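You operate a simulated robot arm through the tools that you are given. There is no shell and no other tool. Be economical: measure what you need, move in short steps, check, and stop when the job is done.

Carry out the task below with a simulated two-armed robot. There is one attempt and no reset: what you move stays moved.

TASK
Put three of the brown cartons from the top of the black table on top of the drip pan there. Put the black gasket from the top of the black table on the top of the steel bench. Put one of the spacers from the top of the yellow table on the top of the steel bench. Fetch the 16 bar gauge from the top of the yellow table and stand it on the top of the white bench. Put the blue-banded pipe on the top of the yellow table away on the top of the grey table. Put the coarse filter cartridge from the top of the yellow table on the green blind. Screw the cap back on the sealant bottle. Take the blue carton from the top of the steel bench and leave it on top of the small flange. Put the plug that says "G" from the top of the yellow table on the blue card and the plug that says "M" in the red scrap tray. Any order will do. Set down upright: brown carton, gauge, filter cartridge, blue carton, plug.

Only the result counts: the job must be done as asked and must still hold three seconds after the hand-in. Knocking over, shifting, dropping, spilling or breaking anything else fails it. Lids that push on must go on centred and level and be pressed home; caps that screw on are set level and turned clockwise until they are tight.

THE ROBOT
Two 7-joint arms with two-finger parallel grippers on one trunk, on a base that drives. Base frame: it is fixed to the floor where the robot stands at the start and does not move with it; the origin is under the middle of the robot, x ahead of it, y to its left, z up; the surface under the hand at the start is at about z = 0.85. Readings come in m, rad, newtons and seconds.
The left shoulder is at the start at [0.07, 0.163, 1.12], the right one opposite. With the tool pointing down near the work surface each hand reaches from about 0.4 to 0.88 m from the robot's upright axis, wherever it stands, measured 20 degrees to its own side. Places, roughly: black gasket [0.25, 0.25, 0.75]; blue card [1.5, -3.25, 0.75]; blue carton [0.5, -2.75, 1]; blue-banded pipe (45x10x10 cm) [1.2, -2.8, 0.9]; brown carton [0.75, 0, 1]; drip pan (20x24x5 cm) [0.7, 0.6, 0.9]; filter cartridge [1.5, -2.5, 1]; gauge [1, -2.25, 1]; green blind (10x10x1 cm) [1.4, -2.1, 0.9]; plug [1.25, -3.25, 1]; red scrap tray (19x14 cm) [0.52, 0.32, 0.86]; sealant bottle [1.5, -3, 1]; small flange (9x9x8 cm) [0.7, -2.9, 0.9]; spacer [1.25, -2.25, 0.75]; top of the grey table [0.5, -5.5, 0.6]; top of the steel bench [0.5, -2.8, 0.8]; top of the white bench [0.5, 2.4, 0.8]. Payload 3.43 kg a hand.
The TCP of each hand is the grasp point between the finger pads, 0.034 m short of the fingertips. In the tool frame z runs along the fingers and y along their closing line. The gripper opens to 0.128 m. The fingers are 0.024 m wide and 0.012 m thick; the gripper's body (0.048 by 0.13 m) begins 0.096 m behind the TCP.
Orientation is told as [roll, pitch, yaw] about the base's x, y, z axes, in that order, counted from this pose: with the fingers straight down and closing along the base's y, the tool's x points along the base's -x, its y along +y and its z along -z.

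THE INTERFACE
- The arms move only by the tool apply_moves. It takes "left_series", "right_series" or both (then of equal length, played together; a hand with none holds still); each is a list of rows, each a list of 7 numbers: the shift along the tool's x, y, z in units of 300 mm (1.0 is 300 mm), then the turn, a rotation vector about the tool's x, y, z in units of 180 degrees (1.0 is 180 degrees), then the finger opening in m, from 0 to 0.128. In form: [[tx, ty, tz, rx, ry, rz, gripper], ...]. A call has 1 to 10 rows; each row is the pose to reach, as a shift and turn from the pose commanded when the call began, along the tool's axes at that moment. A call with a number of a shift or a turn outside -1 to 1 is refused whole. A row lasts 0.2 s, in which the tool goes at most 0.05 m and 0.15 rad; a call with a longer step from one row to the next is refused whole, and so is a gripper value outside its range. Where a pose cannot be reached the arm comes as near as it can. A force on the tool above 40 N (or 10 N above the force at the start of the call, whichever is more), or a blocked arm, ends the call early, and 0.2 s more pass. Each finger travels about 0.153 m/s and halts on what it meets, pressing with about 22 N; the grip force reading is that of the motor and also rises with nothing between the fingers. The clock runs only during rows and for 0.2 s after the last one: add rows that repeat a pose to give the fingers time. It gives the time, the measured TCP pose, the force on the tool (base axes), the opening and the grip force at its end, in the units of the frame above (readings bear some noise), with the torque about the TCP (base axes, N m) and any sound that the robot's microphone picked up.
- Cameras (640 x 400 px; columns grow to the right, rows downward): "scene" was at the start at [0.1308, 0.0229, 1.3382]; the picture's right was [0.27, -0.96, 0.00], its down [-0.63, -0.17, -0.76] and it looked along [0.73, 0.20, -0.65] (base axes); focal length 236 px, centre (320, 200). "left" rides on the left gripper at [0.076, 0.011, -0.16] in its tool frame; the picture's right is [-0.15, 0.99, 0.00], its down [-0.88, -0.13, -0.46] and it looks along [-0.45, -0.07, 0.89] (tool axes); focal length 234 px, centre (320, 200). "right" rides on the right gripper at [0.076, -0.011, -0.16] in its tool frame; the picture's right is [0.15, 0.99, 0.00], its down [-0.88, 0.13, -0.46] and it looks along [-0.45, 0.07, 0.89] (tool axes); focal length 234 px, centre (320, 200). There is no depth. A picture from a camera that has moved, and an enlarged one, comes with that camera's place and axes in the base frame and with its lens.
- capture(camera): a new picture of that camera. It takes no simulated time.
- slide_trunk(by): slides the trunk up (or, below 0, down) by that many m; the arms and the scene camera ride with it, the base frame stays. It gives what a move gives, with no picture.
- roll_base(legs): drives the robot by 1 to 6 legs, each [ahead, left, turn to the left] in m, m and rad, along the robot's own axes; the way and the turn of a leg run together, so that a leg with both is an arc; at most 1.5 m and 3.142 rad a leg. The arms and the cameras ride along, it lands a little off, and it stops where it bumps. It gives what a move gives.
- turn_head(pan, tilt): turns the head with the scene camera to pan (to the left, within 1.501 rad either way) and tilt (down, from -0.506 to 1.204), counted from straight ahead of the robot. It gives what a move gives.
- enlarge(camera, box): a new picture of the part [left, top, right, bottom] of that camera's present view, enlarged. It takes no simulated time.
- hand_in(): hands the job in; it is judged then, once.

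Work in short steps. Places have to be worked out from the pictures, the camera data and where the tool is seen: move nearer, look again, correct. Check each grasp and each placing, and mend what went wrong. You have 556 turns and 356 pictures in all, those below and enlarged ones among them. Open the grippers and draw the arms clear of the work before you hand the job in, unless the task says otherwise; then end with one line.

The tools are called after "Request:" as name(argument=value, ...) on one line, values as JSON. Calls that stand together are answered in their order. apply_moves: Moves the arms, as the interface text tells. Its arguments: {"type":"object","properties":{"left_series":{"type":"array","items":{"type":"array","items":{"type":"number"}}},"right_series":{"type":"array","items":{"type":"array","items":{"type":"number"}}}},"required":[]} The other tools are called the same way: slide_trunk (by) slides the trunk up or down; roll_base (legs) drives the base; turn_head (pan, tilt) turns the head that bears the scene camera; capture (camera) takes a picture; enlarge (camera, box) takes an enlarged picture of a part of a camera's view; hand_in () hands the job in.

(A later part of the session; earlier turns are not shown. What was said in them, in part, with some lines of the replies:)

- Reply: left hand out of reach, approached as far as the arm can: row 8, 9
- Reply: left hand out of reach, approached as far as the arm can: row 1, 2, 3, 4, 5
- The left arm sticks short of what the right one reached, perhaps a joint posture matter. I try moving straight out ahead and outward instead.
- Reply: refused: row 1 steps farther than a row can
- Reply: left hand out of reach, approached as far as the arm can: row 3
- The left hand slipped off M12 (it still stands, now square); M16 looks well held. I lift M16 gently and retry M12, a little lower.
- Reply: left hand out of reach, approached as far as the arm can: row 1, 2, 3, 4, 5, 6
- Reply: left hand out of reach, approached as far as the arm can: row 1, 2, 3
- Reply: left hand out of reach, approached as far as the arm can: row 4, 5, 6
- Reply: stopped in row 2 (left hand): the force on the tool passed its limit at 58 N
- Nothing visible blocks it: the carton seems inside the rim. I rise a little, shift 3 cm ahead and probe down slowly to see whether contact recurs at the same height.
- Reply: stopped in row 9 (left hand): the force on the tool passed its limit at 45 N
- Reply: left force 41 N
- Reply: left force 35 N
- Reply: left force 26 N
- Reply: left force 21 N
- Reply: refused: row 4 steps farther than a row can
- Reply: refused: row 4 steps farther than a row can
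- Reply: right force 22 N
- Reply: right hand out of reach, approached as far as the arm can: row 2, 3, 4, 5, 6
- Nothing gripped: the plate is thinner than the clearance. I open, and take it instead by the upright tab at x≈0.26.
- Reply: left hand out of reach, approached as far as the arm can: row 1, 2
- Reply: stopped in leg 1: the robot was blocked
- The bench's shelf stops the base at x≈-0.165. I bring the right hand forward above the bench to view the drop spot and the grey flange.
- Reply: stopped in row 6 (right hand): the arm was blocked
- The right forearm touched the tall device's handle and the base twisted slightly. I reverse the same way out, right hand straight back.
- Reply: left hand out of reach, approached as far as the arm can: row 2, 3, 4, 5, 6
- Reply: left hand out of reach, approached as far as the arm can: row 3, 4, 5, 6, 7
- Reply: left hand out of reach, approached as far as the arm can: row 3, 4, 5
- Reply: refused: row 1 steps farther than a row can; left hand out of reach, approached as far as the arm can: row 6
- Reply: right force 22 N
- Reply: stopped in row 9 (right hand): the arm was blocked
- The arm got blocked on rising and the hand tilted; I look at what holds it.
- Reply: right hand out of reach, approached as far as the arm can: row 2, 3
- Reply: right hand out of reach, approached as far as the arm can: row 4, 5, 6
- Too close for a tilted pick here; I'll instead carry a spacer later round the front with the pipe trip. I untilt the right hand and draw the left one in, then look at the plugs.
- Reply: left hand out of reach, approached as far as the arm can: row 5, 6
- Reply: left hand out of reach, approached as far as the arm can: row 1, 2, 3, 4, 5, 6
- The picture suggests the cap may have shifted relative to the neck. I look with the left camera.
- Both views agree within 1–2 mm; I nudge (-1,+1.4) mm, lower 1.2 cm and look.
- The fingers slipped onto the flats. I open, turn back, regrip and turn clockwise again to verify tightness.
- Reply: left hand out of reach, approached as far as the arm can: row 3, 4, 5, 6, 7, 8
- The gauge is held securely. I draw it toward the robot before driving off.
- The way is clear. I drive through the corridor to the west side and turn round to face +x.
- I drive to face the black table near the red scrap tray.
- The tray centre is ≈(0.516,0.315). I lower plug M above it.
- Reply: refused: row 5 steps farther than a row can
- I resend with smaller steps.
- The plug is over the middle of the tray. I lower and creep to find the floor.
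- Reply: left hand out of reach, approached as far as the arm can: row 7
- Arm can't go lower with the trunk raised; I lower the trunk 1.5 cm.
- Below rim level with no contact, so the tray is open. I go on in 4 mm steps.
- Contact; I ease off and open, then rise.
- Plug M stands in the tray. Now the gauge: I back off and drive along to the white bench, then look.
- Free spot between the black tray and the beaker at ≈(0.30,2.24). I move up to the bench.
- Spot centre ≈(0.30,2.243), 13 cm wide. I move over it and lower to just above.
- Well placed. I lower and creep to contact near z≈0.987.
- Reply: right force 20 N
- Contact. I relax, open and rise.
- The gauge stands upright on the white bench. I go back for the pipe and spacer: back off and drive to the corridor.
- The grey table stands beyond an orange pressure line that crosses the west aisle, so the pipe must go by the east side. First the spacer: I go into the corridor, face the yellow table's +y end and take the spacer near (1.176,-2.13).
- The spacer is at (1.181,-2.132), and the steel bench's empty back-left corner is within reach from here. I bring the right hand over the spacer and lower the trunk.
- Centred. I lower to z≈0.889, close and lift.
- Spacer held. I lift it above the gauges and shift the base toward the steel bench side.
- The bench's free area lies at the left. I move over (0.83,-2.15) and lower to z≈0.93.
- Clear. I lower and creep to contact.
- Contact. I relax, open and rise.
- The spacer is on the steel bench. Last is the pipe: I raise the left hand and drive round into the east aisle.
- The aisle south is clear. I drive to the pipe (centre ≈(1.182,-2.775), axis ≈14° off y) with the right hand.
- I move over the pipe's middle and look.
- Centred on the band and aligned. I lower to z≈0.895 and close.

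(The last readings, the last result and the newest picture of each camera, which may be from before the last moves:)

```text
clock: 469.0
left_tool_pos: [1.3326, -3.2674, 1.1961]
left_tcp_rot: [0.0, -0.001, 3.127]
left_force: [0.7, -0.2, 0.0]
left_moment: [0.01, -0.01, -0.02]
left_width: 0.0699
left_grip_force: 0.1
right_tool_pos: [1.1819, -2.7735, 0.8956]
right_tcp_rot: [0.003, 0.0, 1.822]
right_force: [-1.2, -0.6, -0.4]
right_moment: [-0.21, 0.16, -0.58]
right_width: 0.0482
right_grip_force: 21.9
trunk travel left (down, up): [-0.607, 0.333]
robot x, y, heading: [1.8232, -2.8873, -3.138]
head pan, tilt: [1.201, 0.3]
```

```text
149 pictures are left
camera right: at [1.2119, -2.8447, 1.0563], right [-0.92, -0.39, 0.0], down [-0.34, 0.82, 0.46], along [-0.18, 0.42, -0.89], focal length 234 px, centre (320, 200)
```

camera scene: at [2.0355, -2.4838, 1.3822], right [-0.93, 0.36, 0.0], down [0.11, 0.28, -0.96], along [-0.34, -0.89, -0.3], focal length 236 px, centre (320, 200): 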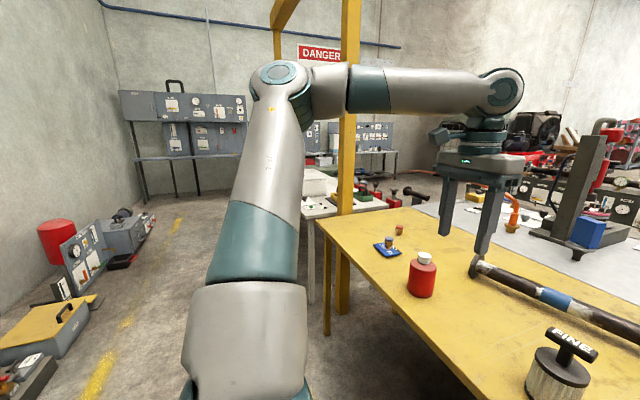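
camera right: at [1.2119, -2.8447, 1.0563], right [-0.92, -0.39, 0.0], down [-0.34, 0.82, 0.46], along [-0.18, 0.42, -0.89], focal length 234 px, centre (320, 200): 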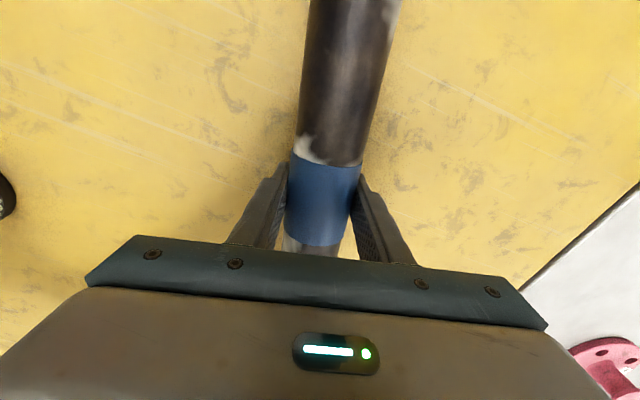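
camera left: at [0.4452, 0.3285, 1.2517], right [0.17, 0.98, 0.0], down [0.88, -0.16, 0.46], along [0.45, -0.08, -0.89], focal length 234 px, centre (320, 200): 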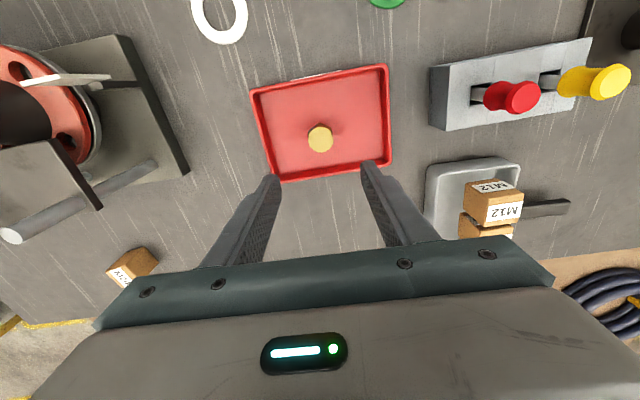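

Gripped at 4.8 cm. I lift a few centimetres and read weight and tilt.

Request:
apply_moves(right_series=[[0, 0, -0.02, 0, 0, 0, 0.02], [0, 0, -0.05, 0, 0, 0, 0.02], [0, 0, -0.1, 0, 0, 0, 0.02], [0, 0, -0.15, 0, 0, 0, 0.02], [0, 0, -0.15, 0, 0, 0, 0.02]])

Request:
turn_head(pan=0.0, tilt=0.7)

Request:
capture(camera="scene")

```text
clock: 470.2
left_tool_pos: [1.3319, -3.2678, 1.197]
left_tcp_rot: [0.0, -0.003, 3.127]
left_force: [-0.4, 0.7, -0.5]
left_moment: [0.0, 0.0, -0.03]
left_width: 0.0698
left_grip_force: 0.0
right_tool_pos: [1.1802, -2.774, 0.9395]
right_tcp_rot: [0.002, 0.001, 1.825]
right_force: [1.0, -0.9, -11.4]
right_moment: [0.01, 0.0, 0.01]
right_width: 0.048
right_grip_force: 22.2
trunk travel left (down, up): [-0.607, 0.333]
robot x, y, heading: [1.8231, -2.8878, -3.136]
head pan, tilt: [1.201, 0.3]
```

```text
clock: 471.6
left_tool_pos: [1.3323, -3.2671, 1.1969]
left_tcp_rot: [0.001, -0.002, 3.128]
left_force: [-0.3, -1.1, 0.1]
left_moment: [0.0, -0.02, -0.02]
left_width: 0.07
left_grip_force: 0.0
right_tool_pos: [1.1798, -2.7729, 0.9394]
right_tcp_rot: [0.002, -0.001, 1.823]
right_force: [-0.1, 0.7, -12.0]
right_moment: [0.03, 0.04, 0.01]
right_width: 0.0477
right_grip_force: 22.2
trunk travel left (down, up): [-0.607, 0.333]
robot x, y, heading: [1.8241, -2.8872, -3.137]
head pan, tilt: [0.0, 0.7]
```

```text
148 pictures are left
camera scene: at [1.6861, -2.8889, 1.3459], right [-0.01, 1.0, 0.0], down [0.64, 0.0, -0.76], along [-0.76, -0.01, -0.64], focal length 236 px, centre (320, 200)
```

scene: 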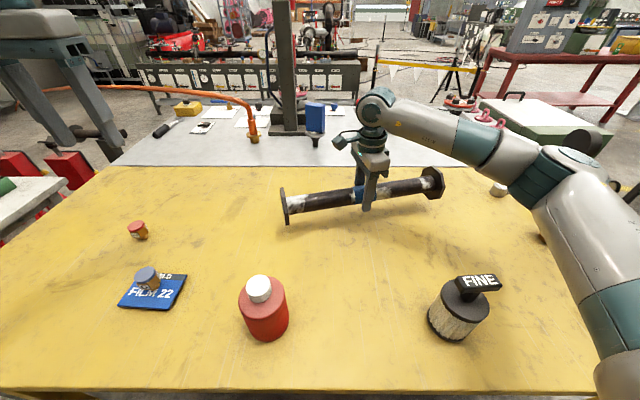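

Held level, about 1.2 kg. I raise it and draw it in, then back off the table.

Request:
apply_moves(right_series=[[0, 0, -0.12, 0, 0, 0, 0.02], [0, 0, -0.26, 0, 0, 0, 0.02], [0, 0, -0.4, 0, 0, 0, 0.02], [0, 0, -0.54, 0, 0, 0, 0.02], [0, 0, -0.68, 0, 0, 0, 0.02], [0, 0, -0.82, 0, 0, 0, 0.02], [0, 0, -0.86, 0, 0, 0, 0.02]])

Request:
apply_moves(right_series=[[0.037, -0.145, 0, 0, 0, 0, 0.02], [0.074, -0.29, 0, 0, 0, 0, 0.02], [0.11, -0.43, 0, 0, 0, 0, 0.02], [0.15, -0.57, 0, 0, 0, 0, 0.02], [0.18, -0.7, 0, 0, 0, 0, 0.02]])

Request:
roll_base(legs=[[-0.45, 0, 0], [0, 0.9, 0]])

Request:
turn_head(pan=0.3, tilt=0.3)

Request:
capture(camera="scene")

```text
clock: 473.2
left_tool_pos: [1.3312, -3.2677, 1.1946]
left_tcp_rot: [0.0, -0.001, 3.127]
left_force: [0.2, 0.1, -0.1]
left_moment: [0.0, -0.03, -0.01]
left_width: 0.0702
left_grip_force: 0.0
right_tool_pos: [1.1816, -2.7748, 1.1953]
right_tcp_rot: [0.0, 0.0, 1.823]
right_force: [-1.5, -0.2, -11.8]
right_moment: [0.02, 0.0, 0.0]
right_width: 0.0476
right_grip_force: 22.0
trunk travel left (down, up): [-0.607, 0.333]
robot x, y, heading: [1.8192, -2.8903, -3.135]
head pan, tilt: [0.0, 0.7]
```

```text
clock: 474.4
left_tool_pos: [1.3325, -3.2681, 1.197]
left_tcp_rot: [0.0, -0.001, 3.126]
left_force: [0.8, 0.7, 0.7]
left_moment: [-0.01, 0.04, -0.03]
left_width: 0.0699
left_grip_force: 0.0
right_tool_pos: [1.4, -2.7763, 1.1953]
right_tcp_rot: [0.003, 0.0, 1.822]
right_force: [0.1, 0.8, -11.2]
right_moment: [0.02, 0.02, -0.04]
right_width: 0.0477
right_grip_force: 22.2
trunk travel left (down, up): [-0.607, 0.333]
robot x, y, heading: [1.8228, -2.8858, -3.137]
head pan, tilt: [0.0, 0.7]
```

```text
clock: 481.4
left_tool_pos: [1.7852, -4.1532, 1.1962]
left_tcp_rot: [0.0, -0.002, 3.123]
left_force: [0.5, -0.4, 0.6]
left_moment: [0.01, -0.01, 0.0]
left_width: 0.0702
left_grip_force: 0.1
right_tool_pos: [1.8531, -3.6625, 1.1952]
right_tcp_rot: [0.002, 0.0, 1.818]
right_force: [-0.1, 0.6, -11.4]
right_moment: [0.03, 0.01, -0.02]
right_width: 0.0476
right_grip_force: 22.2
trunk travel left (down, up): [-0.607, 0.333]
robot x, y, heading: [2.2797, -3.7768, -3.139]
head pan, tilt: [0.0, 0.7]
```

```text
clock: 482.2
left_tool_pos: [1.7856, -4.1525, 1.1968]
left_tcp_rot: [0.001, -0.001, 3.123]
left_force: [0.4, -0.2, -0.2]
left_moment: [0.02, 0.02, -0.01]
left_width: 0.0703
left_grip_force: 0.0
right_tool_pos: [1.8534, -3.6637, 1.1951]
right_tcp_rot: [0.003, 0.0, 1.82]
right_force: [-0.7, -0.1, -12.1]
right_moment: [0.03, -0.03, 0.02]
right_width: 0.0476
right_grip_force: 21.9
trunk travel left (down, up): [-0.607, 0.333]
robot x, y, heading: [2.2803, -3.7766, -3.139]
head pan, tilt: [0.3, 0.3]
```

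```text
147 pictures are left
camera scene: at [2.1374, -3.8038, 1.382], right [-0.3, 0.95, 0.0], down [0.28, 0.09, -0.95], along [-0.91, -0.28, -0.3], focal length 236 px, centre (320, 200)
```

scene: 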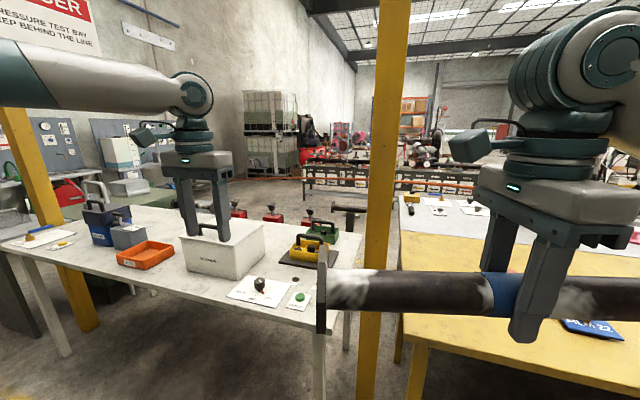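

A white table stands here; I continue south carefully and look again.

Request:
roll_base(legs=[[0, 0.9, 0]])

Request:
turn_head(pan=0.5, tilt=0.4)

Request:
capture(camera="scene")

```text
clock: 487.1
left_tool_pos: [1.7881, -5.0702, 1.1969]
left_tcp_rot: [0.001, -0.002, 3.123]
left_force: [0.3, -0.2, 1.1]
left_moment: [0.02, 0.01, 0.02]
left_width: 0.0699
left_grip_force: 0.1
right_tool_pos: [1.8563, -4.5786, 1.1946]
right_tcp_rot: [0.002, 0.001, 1.82]
right_force: [0.0, -0.3, -12.3]
right_moment: [0.04, 0.04, 0.0]
right_width: 0.0478
right_grip_force: 22.0
trunk travel left (down, up): [-0.607, 0.333]
robot x, y, heading: [2.2789, -4.6936, -3.141]
head pan, tilt: [0.3, 0.3]
```

```text
clock: 487.8
left_tool_pos: [1.7876, -5.0702, 1.1964]
left_tcp_rot: [0.0, -0.003, 3.124]
left_force: [0.6, 0.6, 0.1]
left_moment: [-0.02, 0.04, 0.02]
left_width: 0.0699
left_grip_force: 0.2
right_tool_pos: [1.8561, -4.5786, 1.1952]
right_tcp_rot: [0.002, 0.002, 1.82]
right_force: [0.5, 0.4, -11.7]
right_moment: [0.0, -0.01, -0.03]
right_width: 0.0477
right_grip_force: 21.8
trunk travel left (down, up): [-0.607, 0.333]
robot x, y, heading: [2.2788, -4.6902, -3.134]
head pan, tilt: [0.499, 0.4]
```

```text
146 pictures are left
camera scene: at [2.1474, -4.7366, 1.3728], right [-0.48, 0.88, 0.0], down [0.34, 0.19, -0.92], along [-0.81, -0.44, -0.39], focal length 236 px, centre (320, 200)
```

scene: 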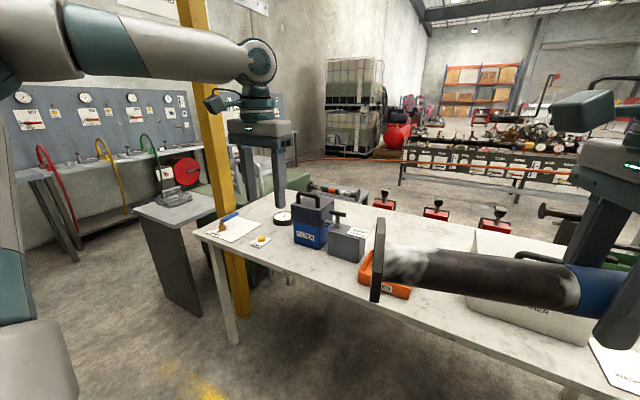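

I enlarge toward the grey table and the orange line.

Request:
enlarge(camera="scene", box=[270, 110, 520, 240])

```text
2.56 times, centred on (395, 175) of scene
camera zoom: at [2.1474, -4.7366, 1.3728], right [-0.48, 0.88, 0.0], down [0.34, 0.19, -0.92], along [-0.81, -0.44, -0.39], focal length 603 px, centre (128, 264)
```

zoom: 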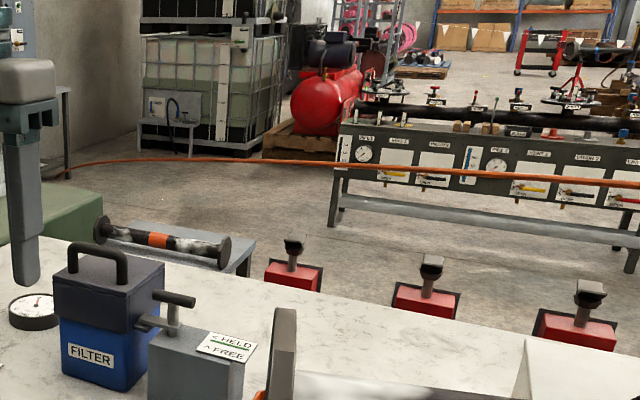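

The hose runs diagonally SW from the bench toward the wall, leaving the grey table (≈(0.38,-5.55)) open on its west side, reachable from the south. I drive further south in the aisle and look.

Request:
roll_base(legs=[[0, 1.2, 0]])

Request:
turn_head(pan=0.4, tilt=0.35)

Request:
capture(camera="scene")

Request:
turn_head(pan=1.3, tilt=0.4)

Request:
capture(camera="scene")

```text
clock: 493.9
left_tool_pos: [1.7855, -6.279, 1.1955]
left_tcp_rot: [-0.001, -0.001, 3.118]
left_force: [0.4, 0.1, -0.9]
left_moment: [0.01, 0.0, -0.03]
left_width: 0.0699
left_grip_force: 0.1
right_tool_pos: [1.8563, -5.7871, 1.1945]
right_tcp_rot: [0.001, -0.002, 1.813]
right_force: [0.2, -0.2, -11.6]
right_moment: [0.01, -0.03, 0.0]
right_width: 0.0476
right_grip_force: 22.0
trunk travel left (down, up): [-0.607, 0.333]
robot x, y, heading: [2.2809, -5.9033, 3.14]
head pan, tilt: [0.499, 0.4]
```

```text
clock: 494.6
left_tool_pos: [1.7856, -6.2788, 1.1964]
left_tcp_rot: [0.0, -0.002, 3.119]
left_force: [0.4, 0.6, 0.2]
left_moment: [0.01, 0.02, 0.0]
left_width: 0.0701
left_grip_force: 0.0
right_tool_pos: [1.8553, -5.7872, 1.1944]
right_tcp_rot: [0.001, -0.002, 1.815]
right_force: [0.1, 0.5, -12.7]
right_moment: [0.0, 0.0, -0.01]
right_width: 0.0474
right_grip_force: 21.8
trunk travel left (down, up): [-0.607, 0.333]
robot x, y, heading: [2.2788, -5.9012, 3.139]
head pan, tilt: [0.4, 0.351]
```

```text
144 pictures are left
camera scene: at [2.1424, -5.9393, 1.3773], right [-0.39, 0.92, 0.0], down [0.32, 0.13, -0.94], along [-0.87, -0.36, -0.34], focal length 236 px, centre (320, 200)
```

scene: 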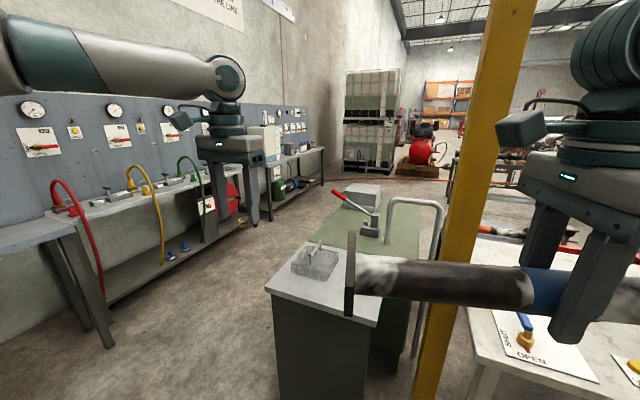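

```text
clock: 495.8
left_tool_pos: [1.7845, -6.2778, 1.1969]
left_tcp_rot: [-0.001, -0.003, 3.12]
left_force: [-0.1, -0.8, 0.6]
left_moment: [0.0, 0.04, -0.05]
left_width: 0.0699
left_grip_force: 0.0
right_tool_pos: [1.8563, -5.7869, 1.1938]
right_tcp_rot: [0.002, 0.0, 1.814]
right_force: [0.5, 1.1, -11.8]
right_moment: [0.01, -0.03, -0.02]
right_width: 0.0475
right_grip_force: 22.1
trunk travel left (down, up): [-0.607, 0.333]
robot x, y, heading: [2.2826, -5.9046, 3.137]
head pan, tilt: [1.3, 0.4]
```

```text
143 pictures are left
camera scene: at [2.2032, -5.9923, 1.3729], right [-0.96, 0.27, 0.0], down [0.11, 0.37, -0.92], along [-0.25, -0.89, -0.39], focal length 236 px, centre (320, 200)
```

scene: 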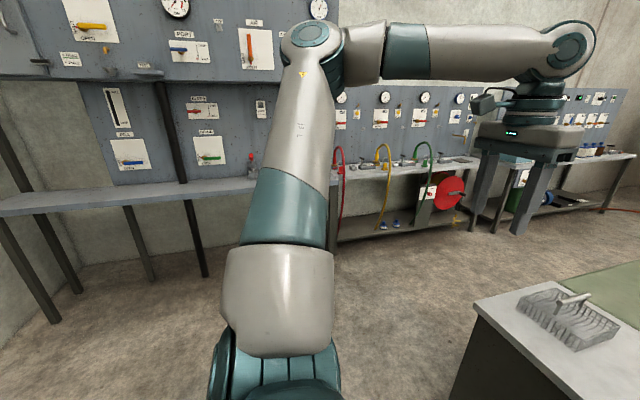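

South corridor (y≈-6.35…-7.4) looks passable. I raise the trunk for clearance, turn to face +x here in the open, and move to y≈-6.87.

Request:
slide_trunk(by=0.2)

Request:
roll_base(legs=[[0, 0, 1.571], [0, 0, 1.571], [0, -0.96, 0]])

Request:
turn_head(pan=1.5, tilt=0.4)

Request:
capture(camera="scene")

```text
clock: 498.0
left_tool_pos: [1.7852, -6.2783, 1.3964]
left_tcp_rot: [0.0, -0.002, 3.12]
left_force: [-0.5, 0.2, -0.3]
left_moment: [0.02, -0.02, 0.0]
left_width: 0.0702
left_grip_force: 0.0
right_tool_pos: [1.8552, -5.7879, 1.3943]
right_tcp_rot: [0.001, -0.001, 1.813]
right_force: [-0.9, -0.4, -11.6]
right_moment: [0.06, -0.03, 0.01]
right_width: 0.0474
right_grip_force: 22.2
trunk travel left (down, up): [-0.807, 0.133]
robot x, y, heading: [2.2831, -5.9024, 3.138]
head pan, tilt: [1.3, 0.4]
```

```text
clock: 510.7
left_tool_pos: [2.7816, -6.5068, 1.3965]
left_tcp_rot: [-0.002, -0.004, -0.019]
left_force: [0.3, -1.1, 0.0]
left_moment: [-0.05, -0.02, -0.01]
left_width: 0.07
left_grip_force: 0.0
right_tool_pos: [2.7123, -6.9978, 1.3939]
right_tcp_rot: [0.002, -0.002, -1.324]
right_force: [-0.1, 0.4, -12.0]
right_moment: [-0.01, -0.01, 0.01]
right_width: 0.0475
right_grip_force: 22.3
trunk travel left (down, up): [-0.807, 0.133]
robot x, y, heading: [2.2868, -6.8798, 0.003]
head pan, tilt: [1.3, 0.4]
```

```text
clock: 511.5
left_tool_pos: [2.779, -6.5081, 1.3972]
left_tcp_rot: [-0.001, -0.002, -0.017]
left_force: [0.4, 0.1, -0.7]
left_moment: [-0.02, 0.0, -0.01]
left_width: 0.0701
left_grip_force: 0.1
right_tool_pos: [2.712, -6.9989, 1.3948]
right_tcp_rot: [0.002, 0.001, -1.324]
right_force: [0.7, -0.1, -10.9]
right_moment: [0.01, -0.03, 0.01]
right_width: 0.0477
right_grip_force: 22.2
trunk travel left (down, up): [-0.807, 0.133]
robot x, y, heading: [2.2843, -6.8849, 0.001]
head pan, tilt: [1.499, 0.4]
```

```text
142 pictures are left
camera scene: at [2.3441, -6.7923, 1.5729], right [1.0, -0.07, 0.0], down [-0.03, -0.39, -0.92], along [0.07, 0.92, -0.39], focal length 236 px, centre (320, 200)
```

scene: 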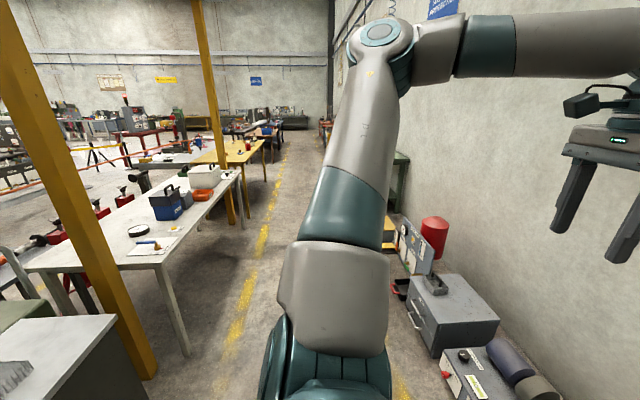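

I back west along the corridor in two legs, watching for bumps.

Request:
roll_base(legs=[[-1.3, 0, 0]])

Request:
capture(camera="scene")

```text
clock: 518.0
left_tool_pos: [1.4916, -6.5085, 1.3966]
left_tcp_rot: [0.0, -0.004, -0.027]
left_force: [-1.5, -0.3, 0.5]
left_moment: [-0.02, 0.02, 0.0]
left_width: 0.0699
left_grip_force: 0.2
right_tool_pos: [1.4186, -6.998, 1.3947]
right_tcp_rot: [0.003, 0.0, -1.334]
right_force: [-0.3, -0.4, -12.3]
right_moment: [-0.02, 0.01, 0.03]
right_width: 0.0478
right_grip_force: 22.0
trunk travel left (down, up): [-0.807, 0.133]
robot x, y, heading: [0.9921, -6.8775, -0.014]
head pan, tilt: [1.499, 0.4]
```

```text
141 pictures are left
camera scene: at [1.0521, -6.7879, 1.5729], right [1.0, -0.08, 0.0], down [-0.03, -0.39, -0.92], along [0.07, 0.92, -0.39], focal length 236 px, centre (320, 200)
```

scene: 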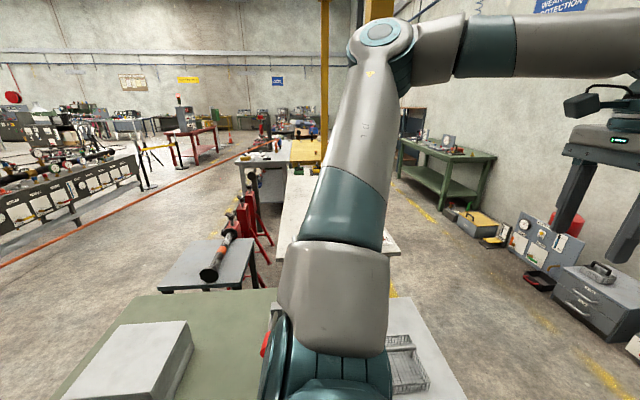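

The grey table (x 0.24–0.70, y -5.70…-5.17) is seen with another pipe on it at x≈0.49; its west half is free, so I'll lay ours at (0.335,-5.43) along y. I back further west.

Request:
roll_base(legs=[[-1.21, 0, 0.014]])

Request:
turn_head(pan=1.2, tilt=0.6)

Request:
capture(camera="scene")

```text
clock: 524.1
left_tool_pos: [0.2734, -6.5, 1.396]
left_tcp_rot: [0.0, -0.001, -0.003]
left_force: [0.3, 0.2, 0.3]
left_moment: [0.02, -0.02, 0.0]
left_width: 0.0699
left_grip_force: 0.1
right_tool_pos: [0.2141, -6.992, 1.3937]
right_tcp_rot: [-0.002, 0.0, -1.306]
right_force: [0.7, 0.3, -11.5]
right_moment: [-0.02, 0.02, 0.0]
right_width: 0.0479
right_grip_force: 22.0
trunk travel left (down, up): [-0.807, 0.133]
robot x, y, heading: [-0.2129, -6.8878, 0.022]
head pan, tilt: [1.499, 0.4]
```

```text
clock: 524.9
left_tool_pos: [0.2734, -6.5011, 1.3965]
left_tcp_rot: [0.0, -0.002, -0.003]
left_force: [0.5, -0.4, 0.4]
left_moment: [-0.01, -0.05, -0.01]
left_width: 0.0704
left_grip_force: 0.1
right_tool_pos: [0.2144, -6.9925, 1.3954]
right_tcp_rot: [0.002, -0.002, -1.306]
right_force: [0.8, 1.5, -11.8]
right_moment: [-0.03, 0.01, 0.01]
right_width: 0.0477
right_grip_force: 22.2
trunk travel left (down, up): [-0.807, 0.133]
robot x, y, heading: [-0.211, -6.888, 0.023]
head pan, tilt: [1.201, 0.6]
```

```text
140 pictures are left
camera scene: at [-0.1332, -6.8019, 1.5547], right [0.94, -0.34, 0.0], down [-0.19, -0.53, -0.83], along [0.28, 0.78, -0.56], focal length 236 px, centre (320, 200)
```

scene: 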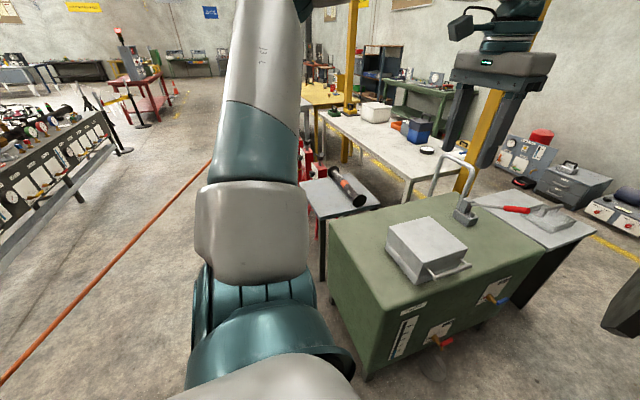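

West of the green cabinet is clear and the hose stays well left. I drive north to face the grey table.

Request:
roll_base(legs=[[0, 0, -0.022], [0, 0.8, 0], [0, 0.75, 0]])

Request:
turn_head(pan=0.0, tilt=0.8)

Request:
capture(camera="scene")

```text
clock: 533.1
left_tool_pos: [0.2972, -4.9787, 1.3965]
left_tcp_rot: [0.001, -0.003, -0.034]
left_force: [0.6, -0.7, -0.2]
left_moment: [0.01, 0.02, -0.01]
left_width: 0.0699
left_grip_force: 0.1
right_tool_pos: [0.222, -5.4676, 1.3932]
right_tcp_rot: [0.003, 0.001, -1.338]
right_force: [0.6, 0.2, -12.0]
right_moment: [0.0, 0.01, -0.03]
right_width: 0.048
right_grip_force: 21.9
trunk travel left (down, up): [-0.807, 0.133]
robot x, y, heading: [-0.2015, -5.3486, -0.013]
head pan, tilt: [1.201, 0.6]
```

```text
clock: 534.5
left_tool_pos: [0.2978, -4.9767, 1.3958]
left_tcp_rot: [0.0, -0.002, -0.036]
left_force: [-0.2, 0.2, 0.1]
left_moment: [0.01, 0.0, 0.04]
left_width: 0.07
left_grip_force: 0.0
right_tool_pos: [0.2217, -5.4668, 1.3939]
right_tcp_rot: [0.001, -0.001, -1.339]
right_force: [0.4, -0.1, -11.7]
right_moment: [-0.01, -0.02, 0.0]
right_width: 0.048
right_grip_force: 22.2
trunk travel left (down, up): [-0.807, 0.133]
robot x, y, heading: [-0.2035, -5.3451, -0.015]
head pan, tilt: [0.0, 0.799]
```

```text
139 pictures are left
camera scene: at [-0.0708, -5.3473, 1.5377], right [-0.01, -1.0, 0.0], down [-0.72, 0.01, -0.7], along [0.7, -0.01, -0.72], focal length 236 px, centre (320, 200)
```

scene: 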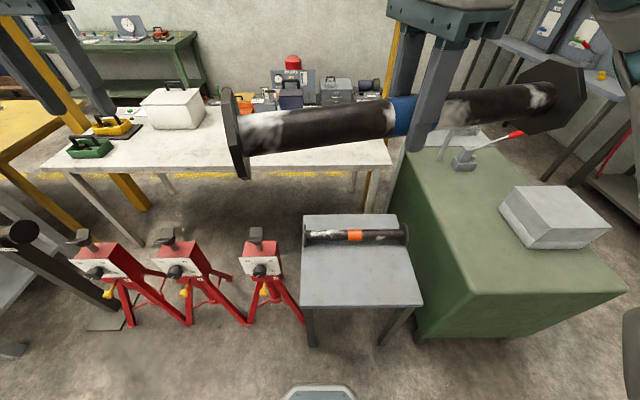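

The table measures about x 0.27–0.73, y -5.74…-5.27; the pipe nearly fills its length, so I need precise centring. I check with the hand cameras.

Request:
capture(camera="right")

Request:
capture(camera="left")

```text
138 pictures are left
camera right: at [0.193, -5.3955, 1.5545], right [0.93, 0.37, 0.0], down [0.33, -0.83, 0.46], along [0.17, -0.42, -0.89], focal length 234 px, centre (320, 200)
```

right: 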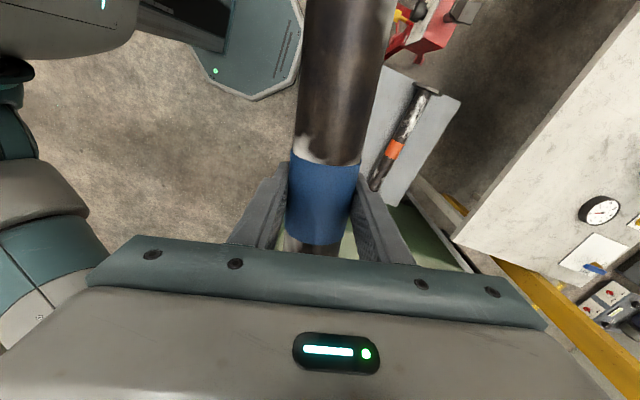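

```text
137 pictures are left
camera left: at [0.2222, -4.963, 1.5555], right [0.18, 0.98, 0.0], down [0.87, -0.16, 0.46], along [0.45, -0.08, -0.89], focal length 234 px, centre (320, 200)
```

left: 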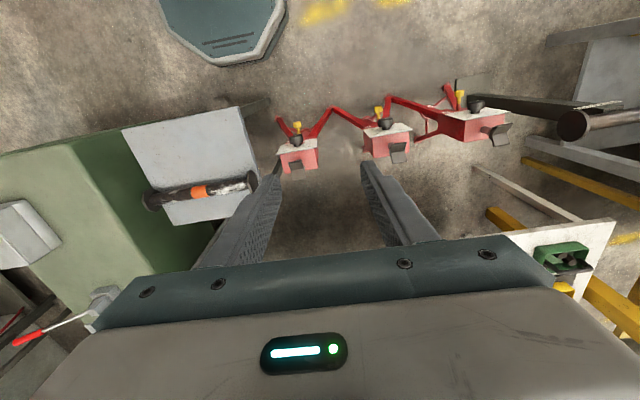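

Both views give the table centre near (0.49,-5.51); the pipe's flanges just fit. I turn the pipe parallel to the edge and move it over (0.38,-5.503), then lower the trunk.

Request:
apply_moves(right_series=[[-0.06, 0.12, 0, 0, 0, 0.02, 0.02], [-0.12, 0.243, 0, 0, 0, 0.04, 0.02], [-0.18, 0.364, 0, 0, 0, 0.06, 0.02], [-0.238, 0.485, 0, 0, 0, 0.074, 0.02], [-0.238, 0.485, 0, 0, 0, 0.074, 0.02]])

Request:
slide_trunk(by=-0.31)

Request:
capture(camera="scene")

Request:
capture(camera="left")

```text
clock: 535.8
left_tool_pos: [0.2976, -4.9764, 1.3968]
left_tcp_rot: [0.0, -0.002, -0.037]
left_force: [-0.3, 0.6, 0.1]
left_moment: [-0.03, -0.05, 0.01]
left_width: 0.0701
left_grip_force: 0.0
right_tool_pos: [0.379, -5.5028, 1.3929]
right_tcp_rot: [0.0, -0.002, -1.573]
right_force: [-0.7, -0.1, -11.2]
right_moment: [-0.01, 0.0, -0.03]
right_width: 0.0477
right_grip_force: 21.8
trunk travel left (down, up): [-0.807, 0.133]
robot x, y, heading: [-0.1997, -5.3463, -0.017]
head pan, tilt: [0.0, 0.799]
```

```text
clock: 538.8
left_tool_pos: [0.2986, -4.9761, 1.0864]
left_tcp_rot: [0.001, -0.002, -0.035]
left_force: [0.6, 0.5, -0.8]
left_moment: [-0.01, 0.02, 0.01]
left_width: 0.0698
left_grip_force: 0.1
right_tool_pos: [0.3792, -5.5015, 1.0829]
right_tcp_rot: [0.003, 0.001, -1.573]
right_force: [1.1, 0.5, -11.8]
right_moment: [-0.02, 0.01, 0.02]
right_width: 0.0479
right_grip_force: 21.9
trunk travel left (down, up): [-0.497, 0.443]
robot x, y, heading: [-0.2021, -5.3484, -0.021]
head pan, tilt: [0.0, 0.799]
```

```text
136 pictures are left
camera scene: at [-0.0709, -5.3477, 1.2277], right [-0.01, -1.0, 0.0], down [-0.72, 0.01, -0.7], along [0.7, -0.01, -0.72], focal length 236 px, centre (320, 200)
```

scene: 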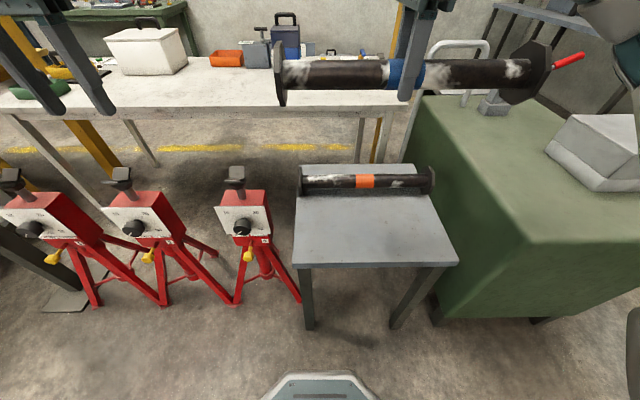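

```text
135 pictures are left
camera left: at [0.2221, -4.9632, 1.2456], right [0.18, 0.98, 0.0], down [0.87, -0.16, 0.46], along [0.45, -0.08, -0.89], focal length 234 px, centre (320, 200)
```

left: 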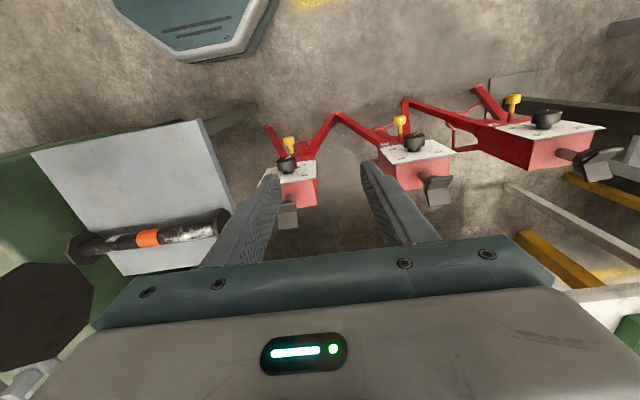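

Consistent: table y centre ≈ -5.508. I lower the pipe to z≈0.83 and check alignment.

Request:
apply_moves(right_series=[[-0.005, -0.03, 0.1, 0, 0, 0, 0.02], [-0.005, -0.03, 0.25, 0, 0, 0, 0.02], [-0.005, -0.03, 0.4, 0, 0, 0, 0.02], [-0.005, -0.03, 0.55, 0, 0, 0, 0.02], [-0.005, -0.03, 0.7, 0, 0, 0, 0.02], [-0.005, -0.03, 0.84, 0, 0, 0, 0.02], [-0.005, -0.03, 0.84, 0, 0, 0, 0.02]])

Request:
capture(camera="scene")

Request:
capture(camera="left")

```text
clock: 540.4
left_tool_pos: [0.2969, -4.9769, 1.0862]
left_tcp_rot: [0.001, -0.003, -0.037]
left_force: [-0.1, 0.9, -0.5]
left_moment: [0.01, 0.01, 0.03]
left_width: 0.0699
left_grip_force: 0.1
right_tool_pos: [0.3689, -5.5038, 0.8297]
right_tcp_rot: [0.002, 0.001, -1.574]
right_force: [0.6, 0.1, -10.6]
right_moment: [-0.02, 0.02, 0.0]
right_width: 0.0478
right_grip_force: 22.0
trunk travel left (down, up): [-0.497, 0.443]
robot x, y, heading: [-0.2055, -5.3438, -0.014]
head pan, tilt: [0.0, 0.799]
```

```text
134 pictures are left
camera scene: at [-0.0713, -5.3473, 1.2278], right [-0.01, -1.0, 0.0], down [-0.72, 0.01, -0.7], along [0.7, -0.01, -0.72], focal length 236 px, centre (320, 200)
```

scene: 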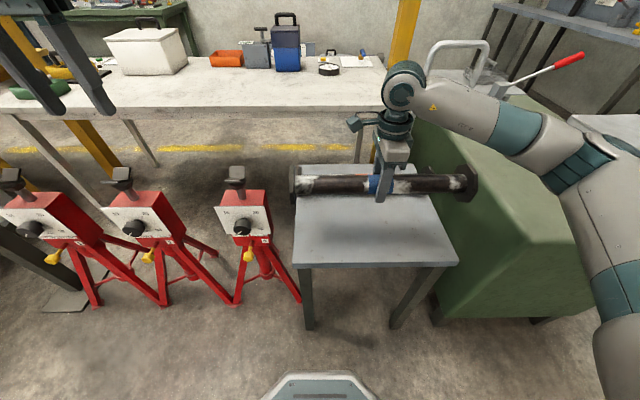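

```text
133 pictures are left
camera left: at [0.2217, -4.9629, 1.2456], right [0.18, 0.98, 0.0], down [0.87, -0.16, 0.46], along [0.45, -0.08, -0.89], focal length 234 px, centre (320, 200)
```

left: 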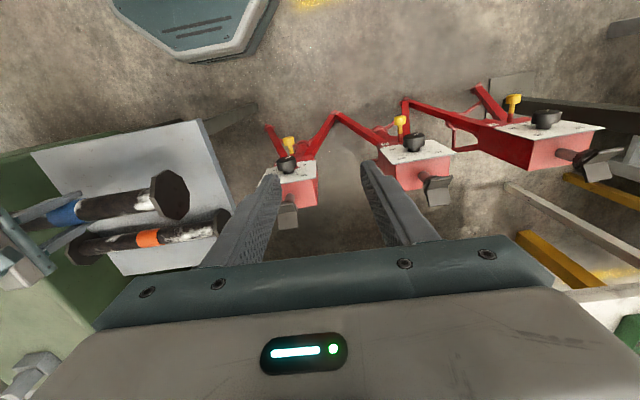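

Pipe centre reads y≈-5.513 against the table's -5.508; fine with a +4 mm trim. I lower another 8 cm and check the elbow's clearance over the cabinet.

Request:
apply_moves(right_series=[[0.013, 0, 0.09, 0, 0, 0, 0.02], [0.013, 0, 0.18, 0, 0, 0, 0.02], [0.013, 0, 0.267, 0, 0, 0, 0.02], [0.013, 0, 0.267, 0, 0, 0, 0.02]])

Request:
turn_head(pan=-0.6, tilt=0.6)

Request:
capture(camera="scene")

```text
clock: 541.4
left_tool_pos: [0.2974, -4.9767, 1.0868]
left_tcp_rot: [0.0, -0.001, -0.036]
left_force: [0.1, -0.8, -0.2]
left_moment: [0.03, -0.01, -0.01]
left_width: 0.0699
left_grip_force: 0.1
right_tool_pos: [0.37, -5.5007, 0.7493]
right_tcp_rot: [0.0, 0.0, -1.572]
right_force: [0.1, 0.6, -11.0]
right_moment: [-0.03, -0.04, 0.04]
right_width: 0.0477
right_grip_force: 22.0
trunk travel left (down, up): [-0.497, 0.443]
robot x, y, heading: [-0.201, -5.3421, -0.015]
head pan, tilt: [0.0, 0.799]
```

```text
clock: 542.4
left_tool_pos: [0.2979, -4.9762, 1.0862]
left_tcp_rot: [0.001, -0.002, -0.035]
left_force: [1.0, 0.3, -0.1]
left_moment: [0.04, -0.01, 0.0]
left_width: 0.0699
left_grip_force: 0.0
right_tool_pos: [0.3702, -5.5015, 0.7494]
right_tcp_rot: [0.001, -0.001, -1.572]
right_force: [0.1, -0.3, -11.6]
right_moment: [-0.02, -0.02, 0.0]
right_width: 0.0476
right_grip_force: 22.1
trunk travel left (down, up): [-0.497, 0.443]
robot x, y, heading: [-0.2032, -5.3459, -0.014]
head pan, tilt: [-0.6, 0.6]
```

```text
132 pictures are left
camera scene: at [-0.0793, -5.3974, 1.2445], right [-0.58, -0.82, 0.0], down [-0.46, 0.33, -0.82], along [0.67, -0.48, -0.57], focal length 236 px, centre (320, 200)
```

scene: 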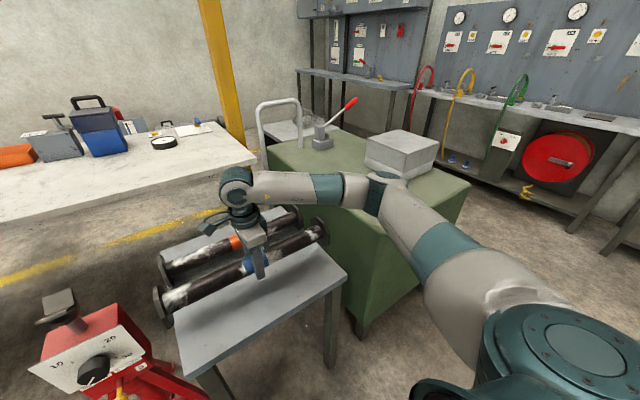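

The elbow is about 10 cm above the cabinet top (z≈0.73), enough for the last 7 cm. I lower 5 cm, then creep.

Request:
apply_moves(right_series=[[0, 0, 0.06, 0, 0, 0, 0.02], [0, 0, 0.12, 0, 0, 0, 0.02], [0, 0, 0.16, 0, 0, 0, 0.02], [0, 0, 0.16, 0, 0, 0, 0.02]])

Request:
capture(camera="scene")

Request:
capture(camera="left")

```text
clock: 543.4
left_tool_pos: [0.2986, -4.9768, 1.0883]
left_tcp_rot: [0.0, -0.001, -0.036]
left_force: [-0.5, 0.5, 0.0]
left_moment: [0.0, 0.0, 0.0]
left_width: 0.0699
left_grip_force: 0.1
right_tool_pos: [0.3712, -5.501, 0.7028]
right_tcp_rot: [0.002, -0.001, -1.573]
right_force: [0.6, 0.9, -11.4]
right_moment: [-0.01, 0.0, 0.0]
right_width: 0.0479
right_grip_force: 22.1
trunk travel left (down, up): [-0.497, 0.443]
robot x, y, heading: [-0.1988, -5.3435, -0.018]
head pan, tilt: [-0.6, 0.6]
```

```text
131 pictures are left
camera scene: at [-0.0794, -5.3974, 1.2446], right [-0.58, -0.82, 0.0], down [-0.46, 0.33, -0.82], along [0.67, -0.48, -0.57], focal length 236 px, centre (320, 200)
```

scene: 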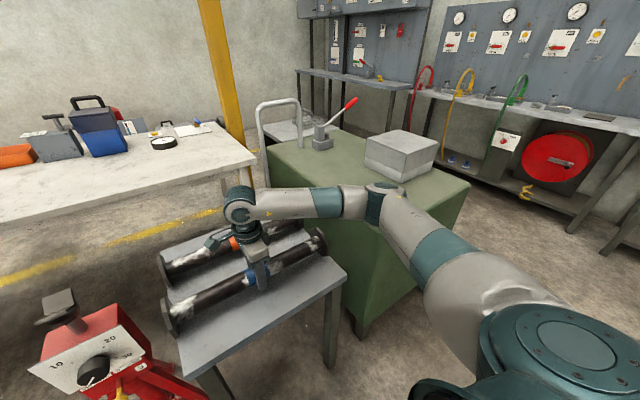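

```text
130 pictures are left
camera left: at [0.2221, -4.9631, 1.2455], right [0.18, 0.98, 0.0], down [0.87, -0.16, 0.46], along [0.45, -0.08, -0.89], focal length 234 px, centre (320, 200)
```

left: 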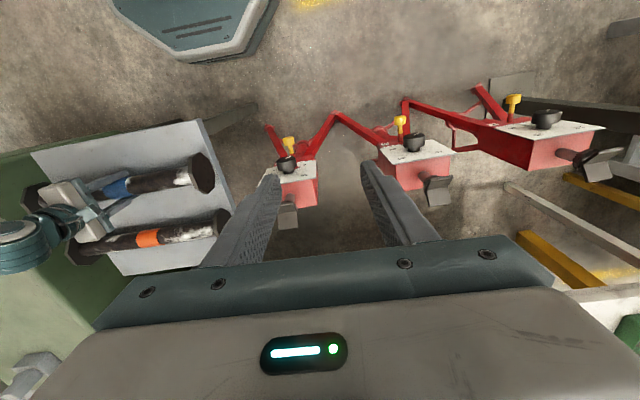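

North flange is ~1.8 cm inside its edge, south ~0.6 cm; I trim 5 mm north and creep down to contact.

Request:
apply_moves(right_series=[[0.016, 0, 0.02, 0, 0, 0, 0.02], [0.016, 0, 0.045, 0, 0, 0, 0.02], [0.016, 0, 0.06, 0, 0, 0, 0.02], [0.016, 0, 0.072, 0, 0, 0, 0.02], [0.016, 0, 0.08, 0, 0, 0, 0.02]])

```text
clock: 544.7
left_tool_pos: [0.2956, -4.9743, 1.0867]
left_tcp_rot: [-0.001, -0.003, -0.036]
left_force: [0.8, 0.4, -0.8]
left_moment: [-0.01, 0.01, 0.0]
left_width: 0.0701
left_grip_force: 0.2
right_tool_pos: [0.3711, -5.4951, 0.6847]
right_tcp_rot: [0.009, 0.0, -1.572]
right_force: [-7.9, -0.3, 19.5]
right_moment: [-0.54, 1.23, -0.21]
right_width: 0.0477
right_grip_force: 21.5
trunk travel left (down, up): [-0.497, 0.443]
robot x, y, heading: [-0.2022, -5.3458, -0.014]
head pan, tilt: [-0.6, 0.6]
stopped in row 5 (right hand): the force on the tool passed its limit at 42 N (the readings are from after the stop); the commanded pose is now the measured one
```

Contact at z≈0.685 (table ≈0.64). I check with the cameras before releasing.

Request:
turn_head(pan=-0.2, tilt=0.8)

Request:
enlarge(camera="scene", box=[200, 120, 440, 280])

Request:
enlarge(camera="left", box=[0, 100, 280, 290])

```text
clock: 545.6
left_tool_pos: [0.2946, -4.9758, 1.0892]
left_tcp_rot: [-0.002, -0.005, -0.036]
left_force: [1.0, 0.1, 0.0]
left_moment: [-0.02, 0.02, 0.02]
left_width: 0.0701
left_grip_force: 0.1
right_tool_pos: [0.3714, -5.4949, 0.6839]
right_tcp_rot: [0.011, 0.002, -1.574]
right_force: [-8.8, -0.8, 26.6]
right_moment: [0.07, 1.42, 0.19]
right_width: 0.048
right_grip_force: 21.6
trunk travel left (down, up): [-0.497, 0.443]
robot x, y, heading: [-0.1993, -5.348, -0.015]
head pan, tilt: [-0.201, 0.799]
```

```text
2.50 times, centred on (320, 200) of scene
camera zoom: at [-0.0766, -5.3629, 1.2284], right [-0.21, -0.98, 0.0], down [-0.7, 0.15, -0.7], along [0.68, -0.15, -0.71], focal length 589 px, centre (320, 200)
```

zoom: 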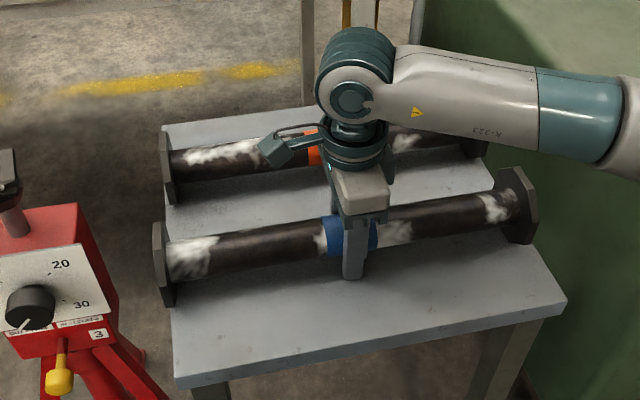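

```text
2.11 times, centred on (140, 195) of left
camera zoom: at [0.2181, -4.9623, 1.2469], right [0.18, 0.98, 0.0], down [0.87, -0.16, 0.46], along [0.45, -0.08, -0.89], focal length 493 px, centre (699, 210)
```

zoom: 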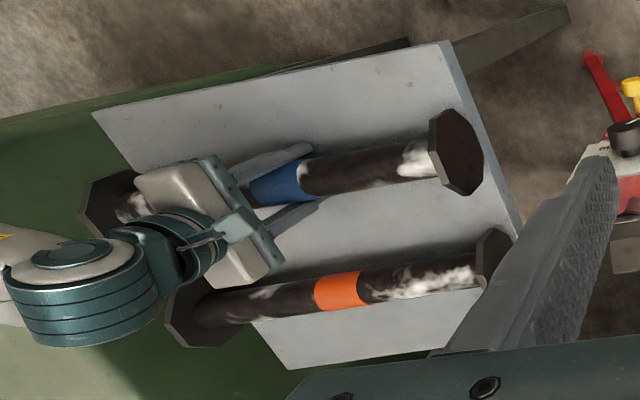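

The two views bracket the centre: the pipe is centred to within a few millimetres. I relax the pressure and open slowly.

Request:
apply_moves(right_series=[[0, 0, -0.006, 0, 0, 0, 0.02], [0, 0, -0.008, 0, 0, 0, 0.045], [0, 0, -0.008, 0, 0, 0, 0.055], [0, 0, -0.008, 0, 0, 0, 0.065], [0, 0, -0.008, 0, 0, 0, 0.075]])

Request:
enlarge(camera="scene", box=[200, 120, 440, 280])

```text
clock: 546.8
left_tool_pos: [0.2972, -4.9761, 1.0862]
left_tcp_rot: [-0.001, -0.001, -0.035]
left_force: [0.1, -0.5, -0.4]
left_moment: [-0.04, -0.01, -0.03]
left_width: 0.07
left_grip_force: 0.1
right_tool_pos: [0.3722, -5.4953, 0.684]
right_tcp_rot: [0.008, -0.001, -1.574]
right_force: [5.5, -0.3, 5.8]
right_moment: [-0.06, 0.07, 0.01]
right_width: 0.0717
right_grip_force: 0.0
trunk travel left (down, up): [-0.497, 0.443]
robot x, y, heading: [-0.2021, -5.342, -0.017]
head pan, tilt: [-0.201, 0.799]
```

```text
2.50 times, centred on (320, 200) of scene
camera zoom: at [-0.0735, -5.3633, 1.2278], right [-0.21, -0.98, 0.0], down [-0.7, 0.15, -0.7], along [0.68, -0.15, -0.72], focal length 589 px, centre (320, 200)
```

zoom: 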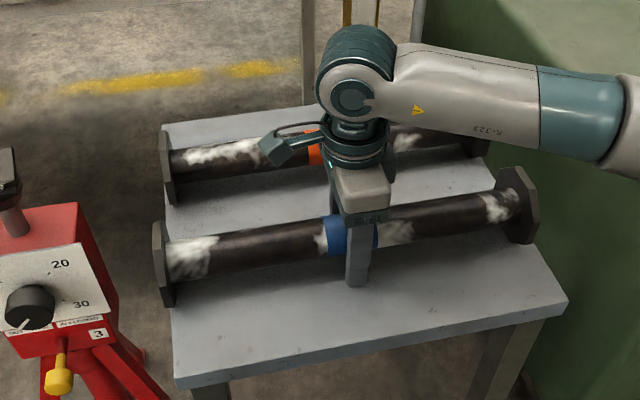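

The pipe rests on the table. I rise straight up slowly and check.

Request:
apply_moves(right_series=[[0, 0, -0.02, 0, 0, 0, 0.075], [0, 0, -0.06, 0, 0, 0, 0.08], [0, 0, -0.14, 0, 0, 0, 0.085], [0, 0, -0.28, 0, 0, 0, 0.085], [0, 0, -0.42, 0, 0, 0, 0.085], [0, 0, -0.56, 0, 0, 0, 0.085], [0, 0, -0.7, 0, 0, 0, 0.085], [0, 0, -0.84, 0, 0, 0, 0.085]])

Request:
capture(camera="scene")

Request:
capture(camera="right")

```text
clock: 548.6
left_tool_pos: [0.2973, -4.9762, 1.0865]
left_tcp_rot: [-0.001, -0.003, -0.034]
left_force: [-0.2, 0.3, 0.7]
left_moment: [0.0, -0.02, 0.01]
left_width: 0.07
left_grip_force: 0.0
right_tool_pos: [0.3707, -5.4959, 0.9369]
right_tcp_rot: [0.008, -0.001, -1.572]
right_force: [-0.3, 0.3, -0.3]
right_moment: [0.04, 0.02, -0.01]
right_width: 0.0851
right_grip_force: 0.0
trunk travel left (down, up): [-0.497, 0.443]
robot x, y, heading: [-0.2048, -5.3427, -0.013]
head pan, tilt: [-0.201, 0.799]
```

```text
126 pictures are left
camera scene: at [-0.0742, -5.3628, 1.2279], right [-0.21, -0.98, 0.0], down [-0.7, 0.15, -0.7], along [0.68, -0.15, -0.72], focal length 236 px, centre (320, 200)
```

scene: 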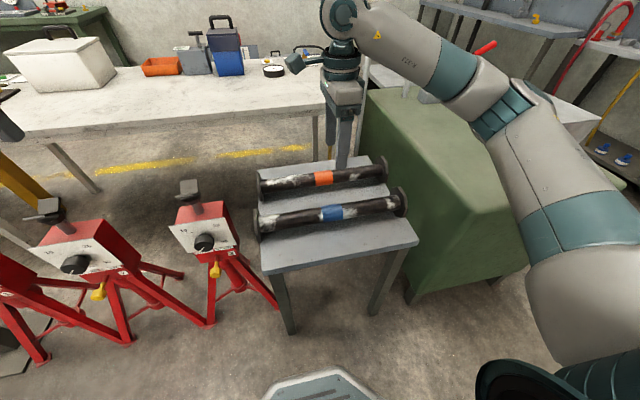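

```text
125 pictures are left
camera right: at [0.3582, -5.4215, 1.0969], right [0.99, 0.15, 0.01], down [0.13, -0.88, 0.46], along [0.07, -0.45, -0.89], focal length 234 px, centre (320, 200)
```

right: 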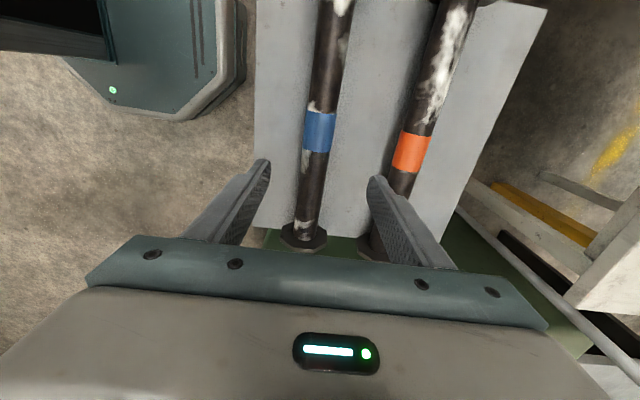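

The blue-banded pipe lies level on the grey table. I take one close look at its ends, and raise the arms clear.

Request:
slide_trunk(by=0.25)

Request:
enlarge(camera="scene", box=[220, 180, 460, 340])

Request:
enlarge(camera="left", box=[60, 80, 320, 260])

```text
clock: 551.2
left_tool_pos: [0.2968, -4.9759, 1.3364]
left_tcp_rot: [-0.001, -0.002, -0.036]
left_force: [-0.3, -0.4, 0.4]
left_moment: [0.03, 0.01, -0.04]
left_width: 0.0702
left_grip_force: 0.0
right_tool_pos: [0.3719, -5.4973, 1.1857]
right_tcp_rot: [0.009, -0.001, -1.573]
right_force: [0.2, -0.2, -0.8]
right_moment: [-0.02, -0.02, 0.0]
right_width: 0.0851
right_grip_force: 0.0
trunk travel left (down, up): [-0.747, 0.193]
robot x, y, heading: [-0.201, -5.3459, -0.012]
head pan, tilt: [-0.201, 0.799]
```

```text
2.50 times, centred on (340, 260) of scene
camera zoom: at [-0.0734, -5.3633, 1.4778], right [-0.21, -0.98, 0.0], down [-0.7, 0.15, -0.7], along [0.68, -0.15, -0.72], focal length 589 px, centre (270, 50)
```

zoom: 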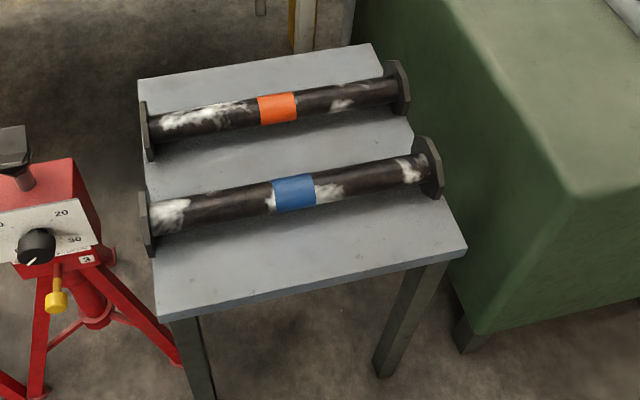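

```text
2.22 times, centred on (190, 170) of left
camera zoom: at [0.2214, -4.9628, 1.4957], right [0.18, 0.98, 0.0], down [0.87, -0.16, 0.46], along [0.45, -0.08, -0.89], focal length 520 px, centre (609, 267)
```

zoom: 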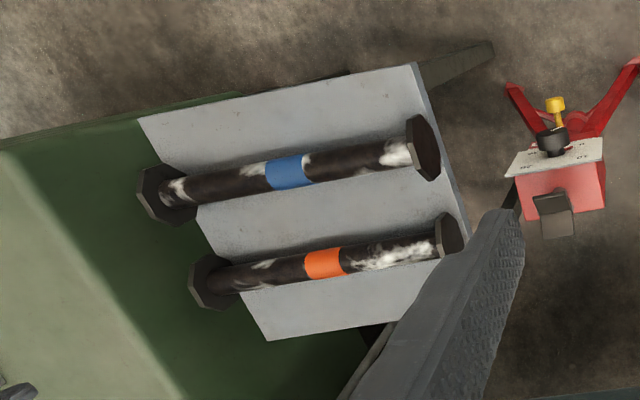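

Everything checks: the pipe rests level on the grey table, grippers are open and the arms are raised clear. I hand the job in.

Request:
hand_in()

```text
The job is handed in.
```

I handed the job in with every item placed as asked; the hand-in gave back no verdict.
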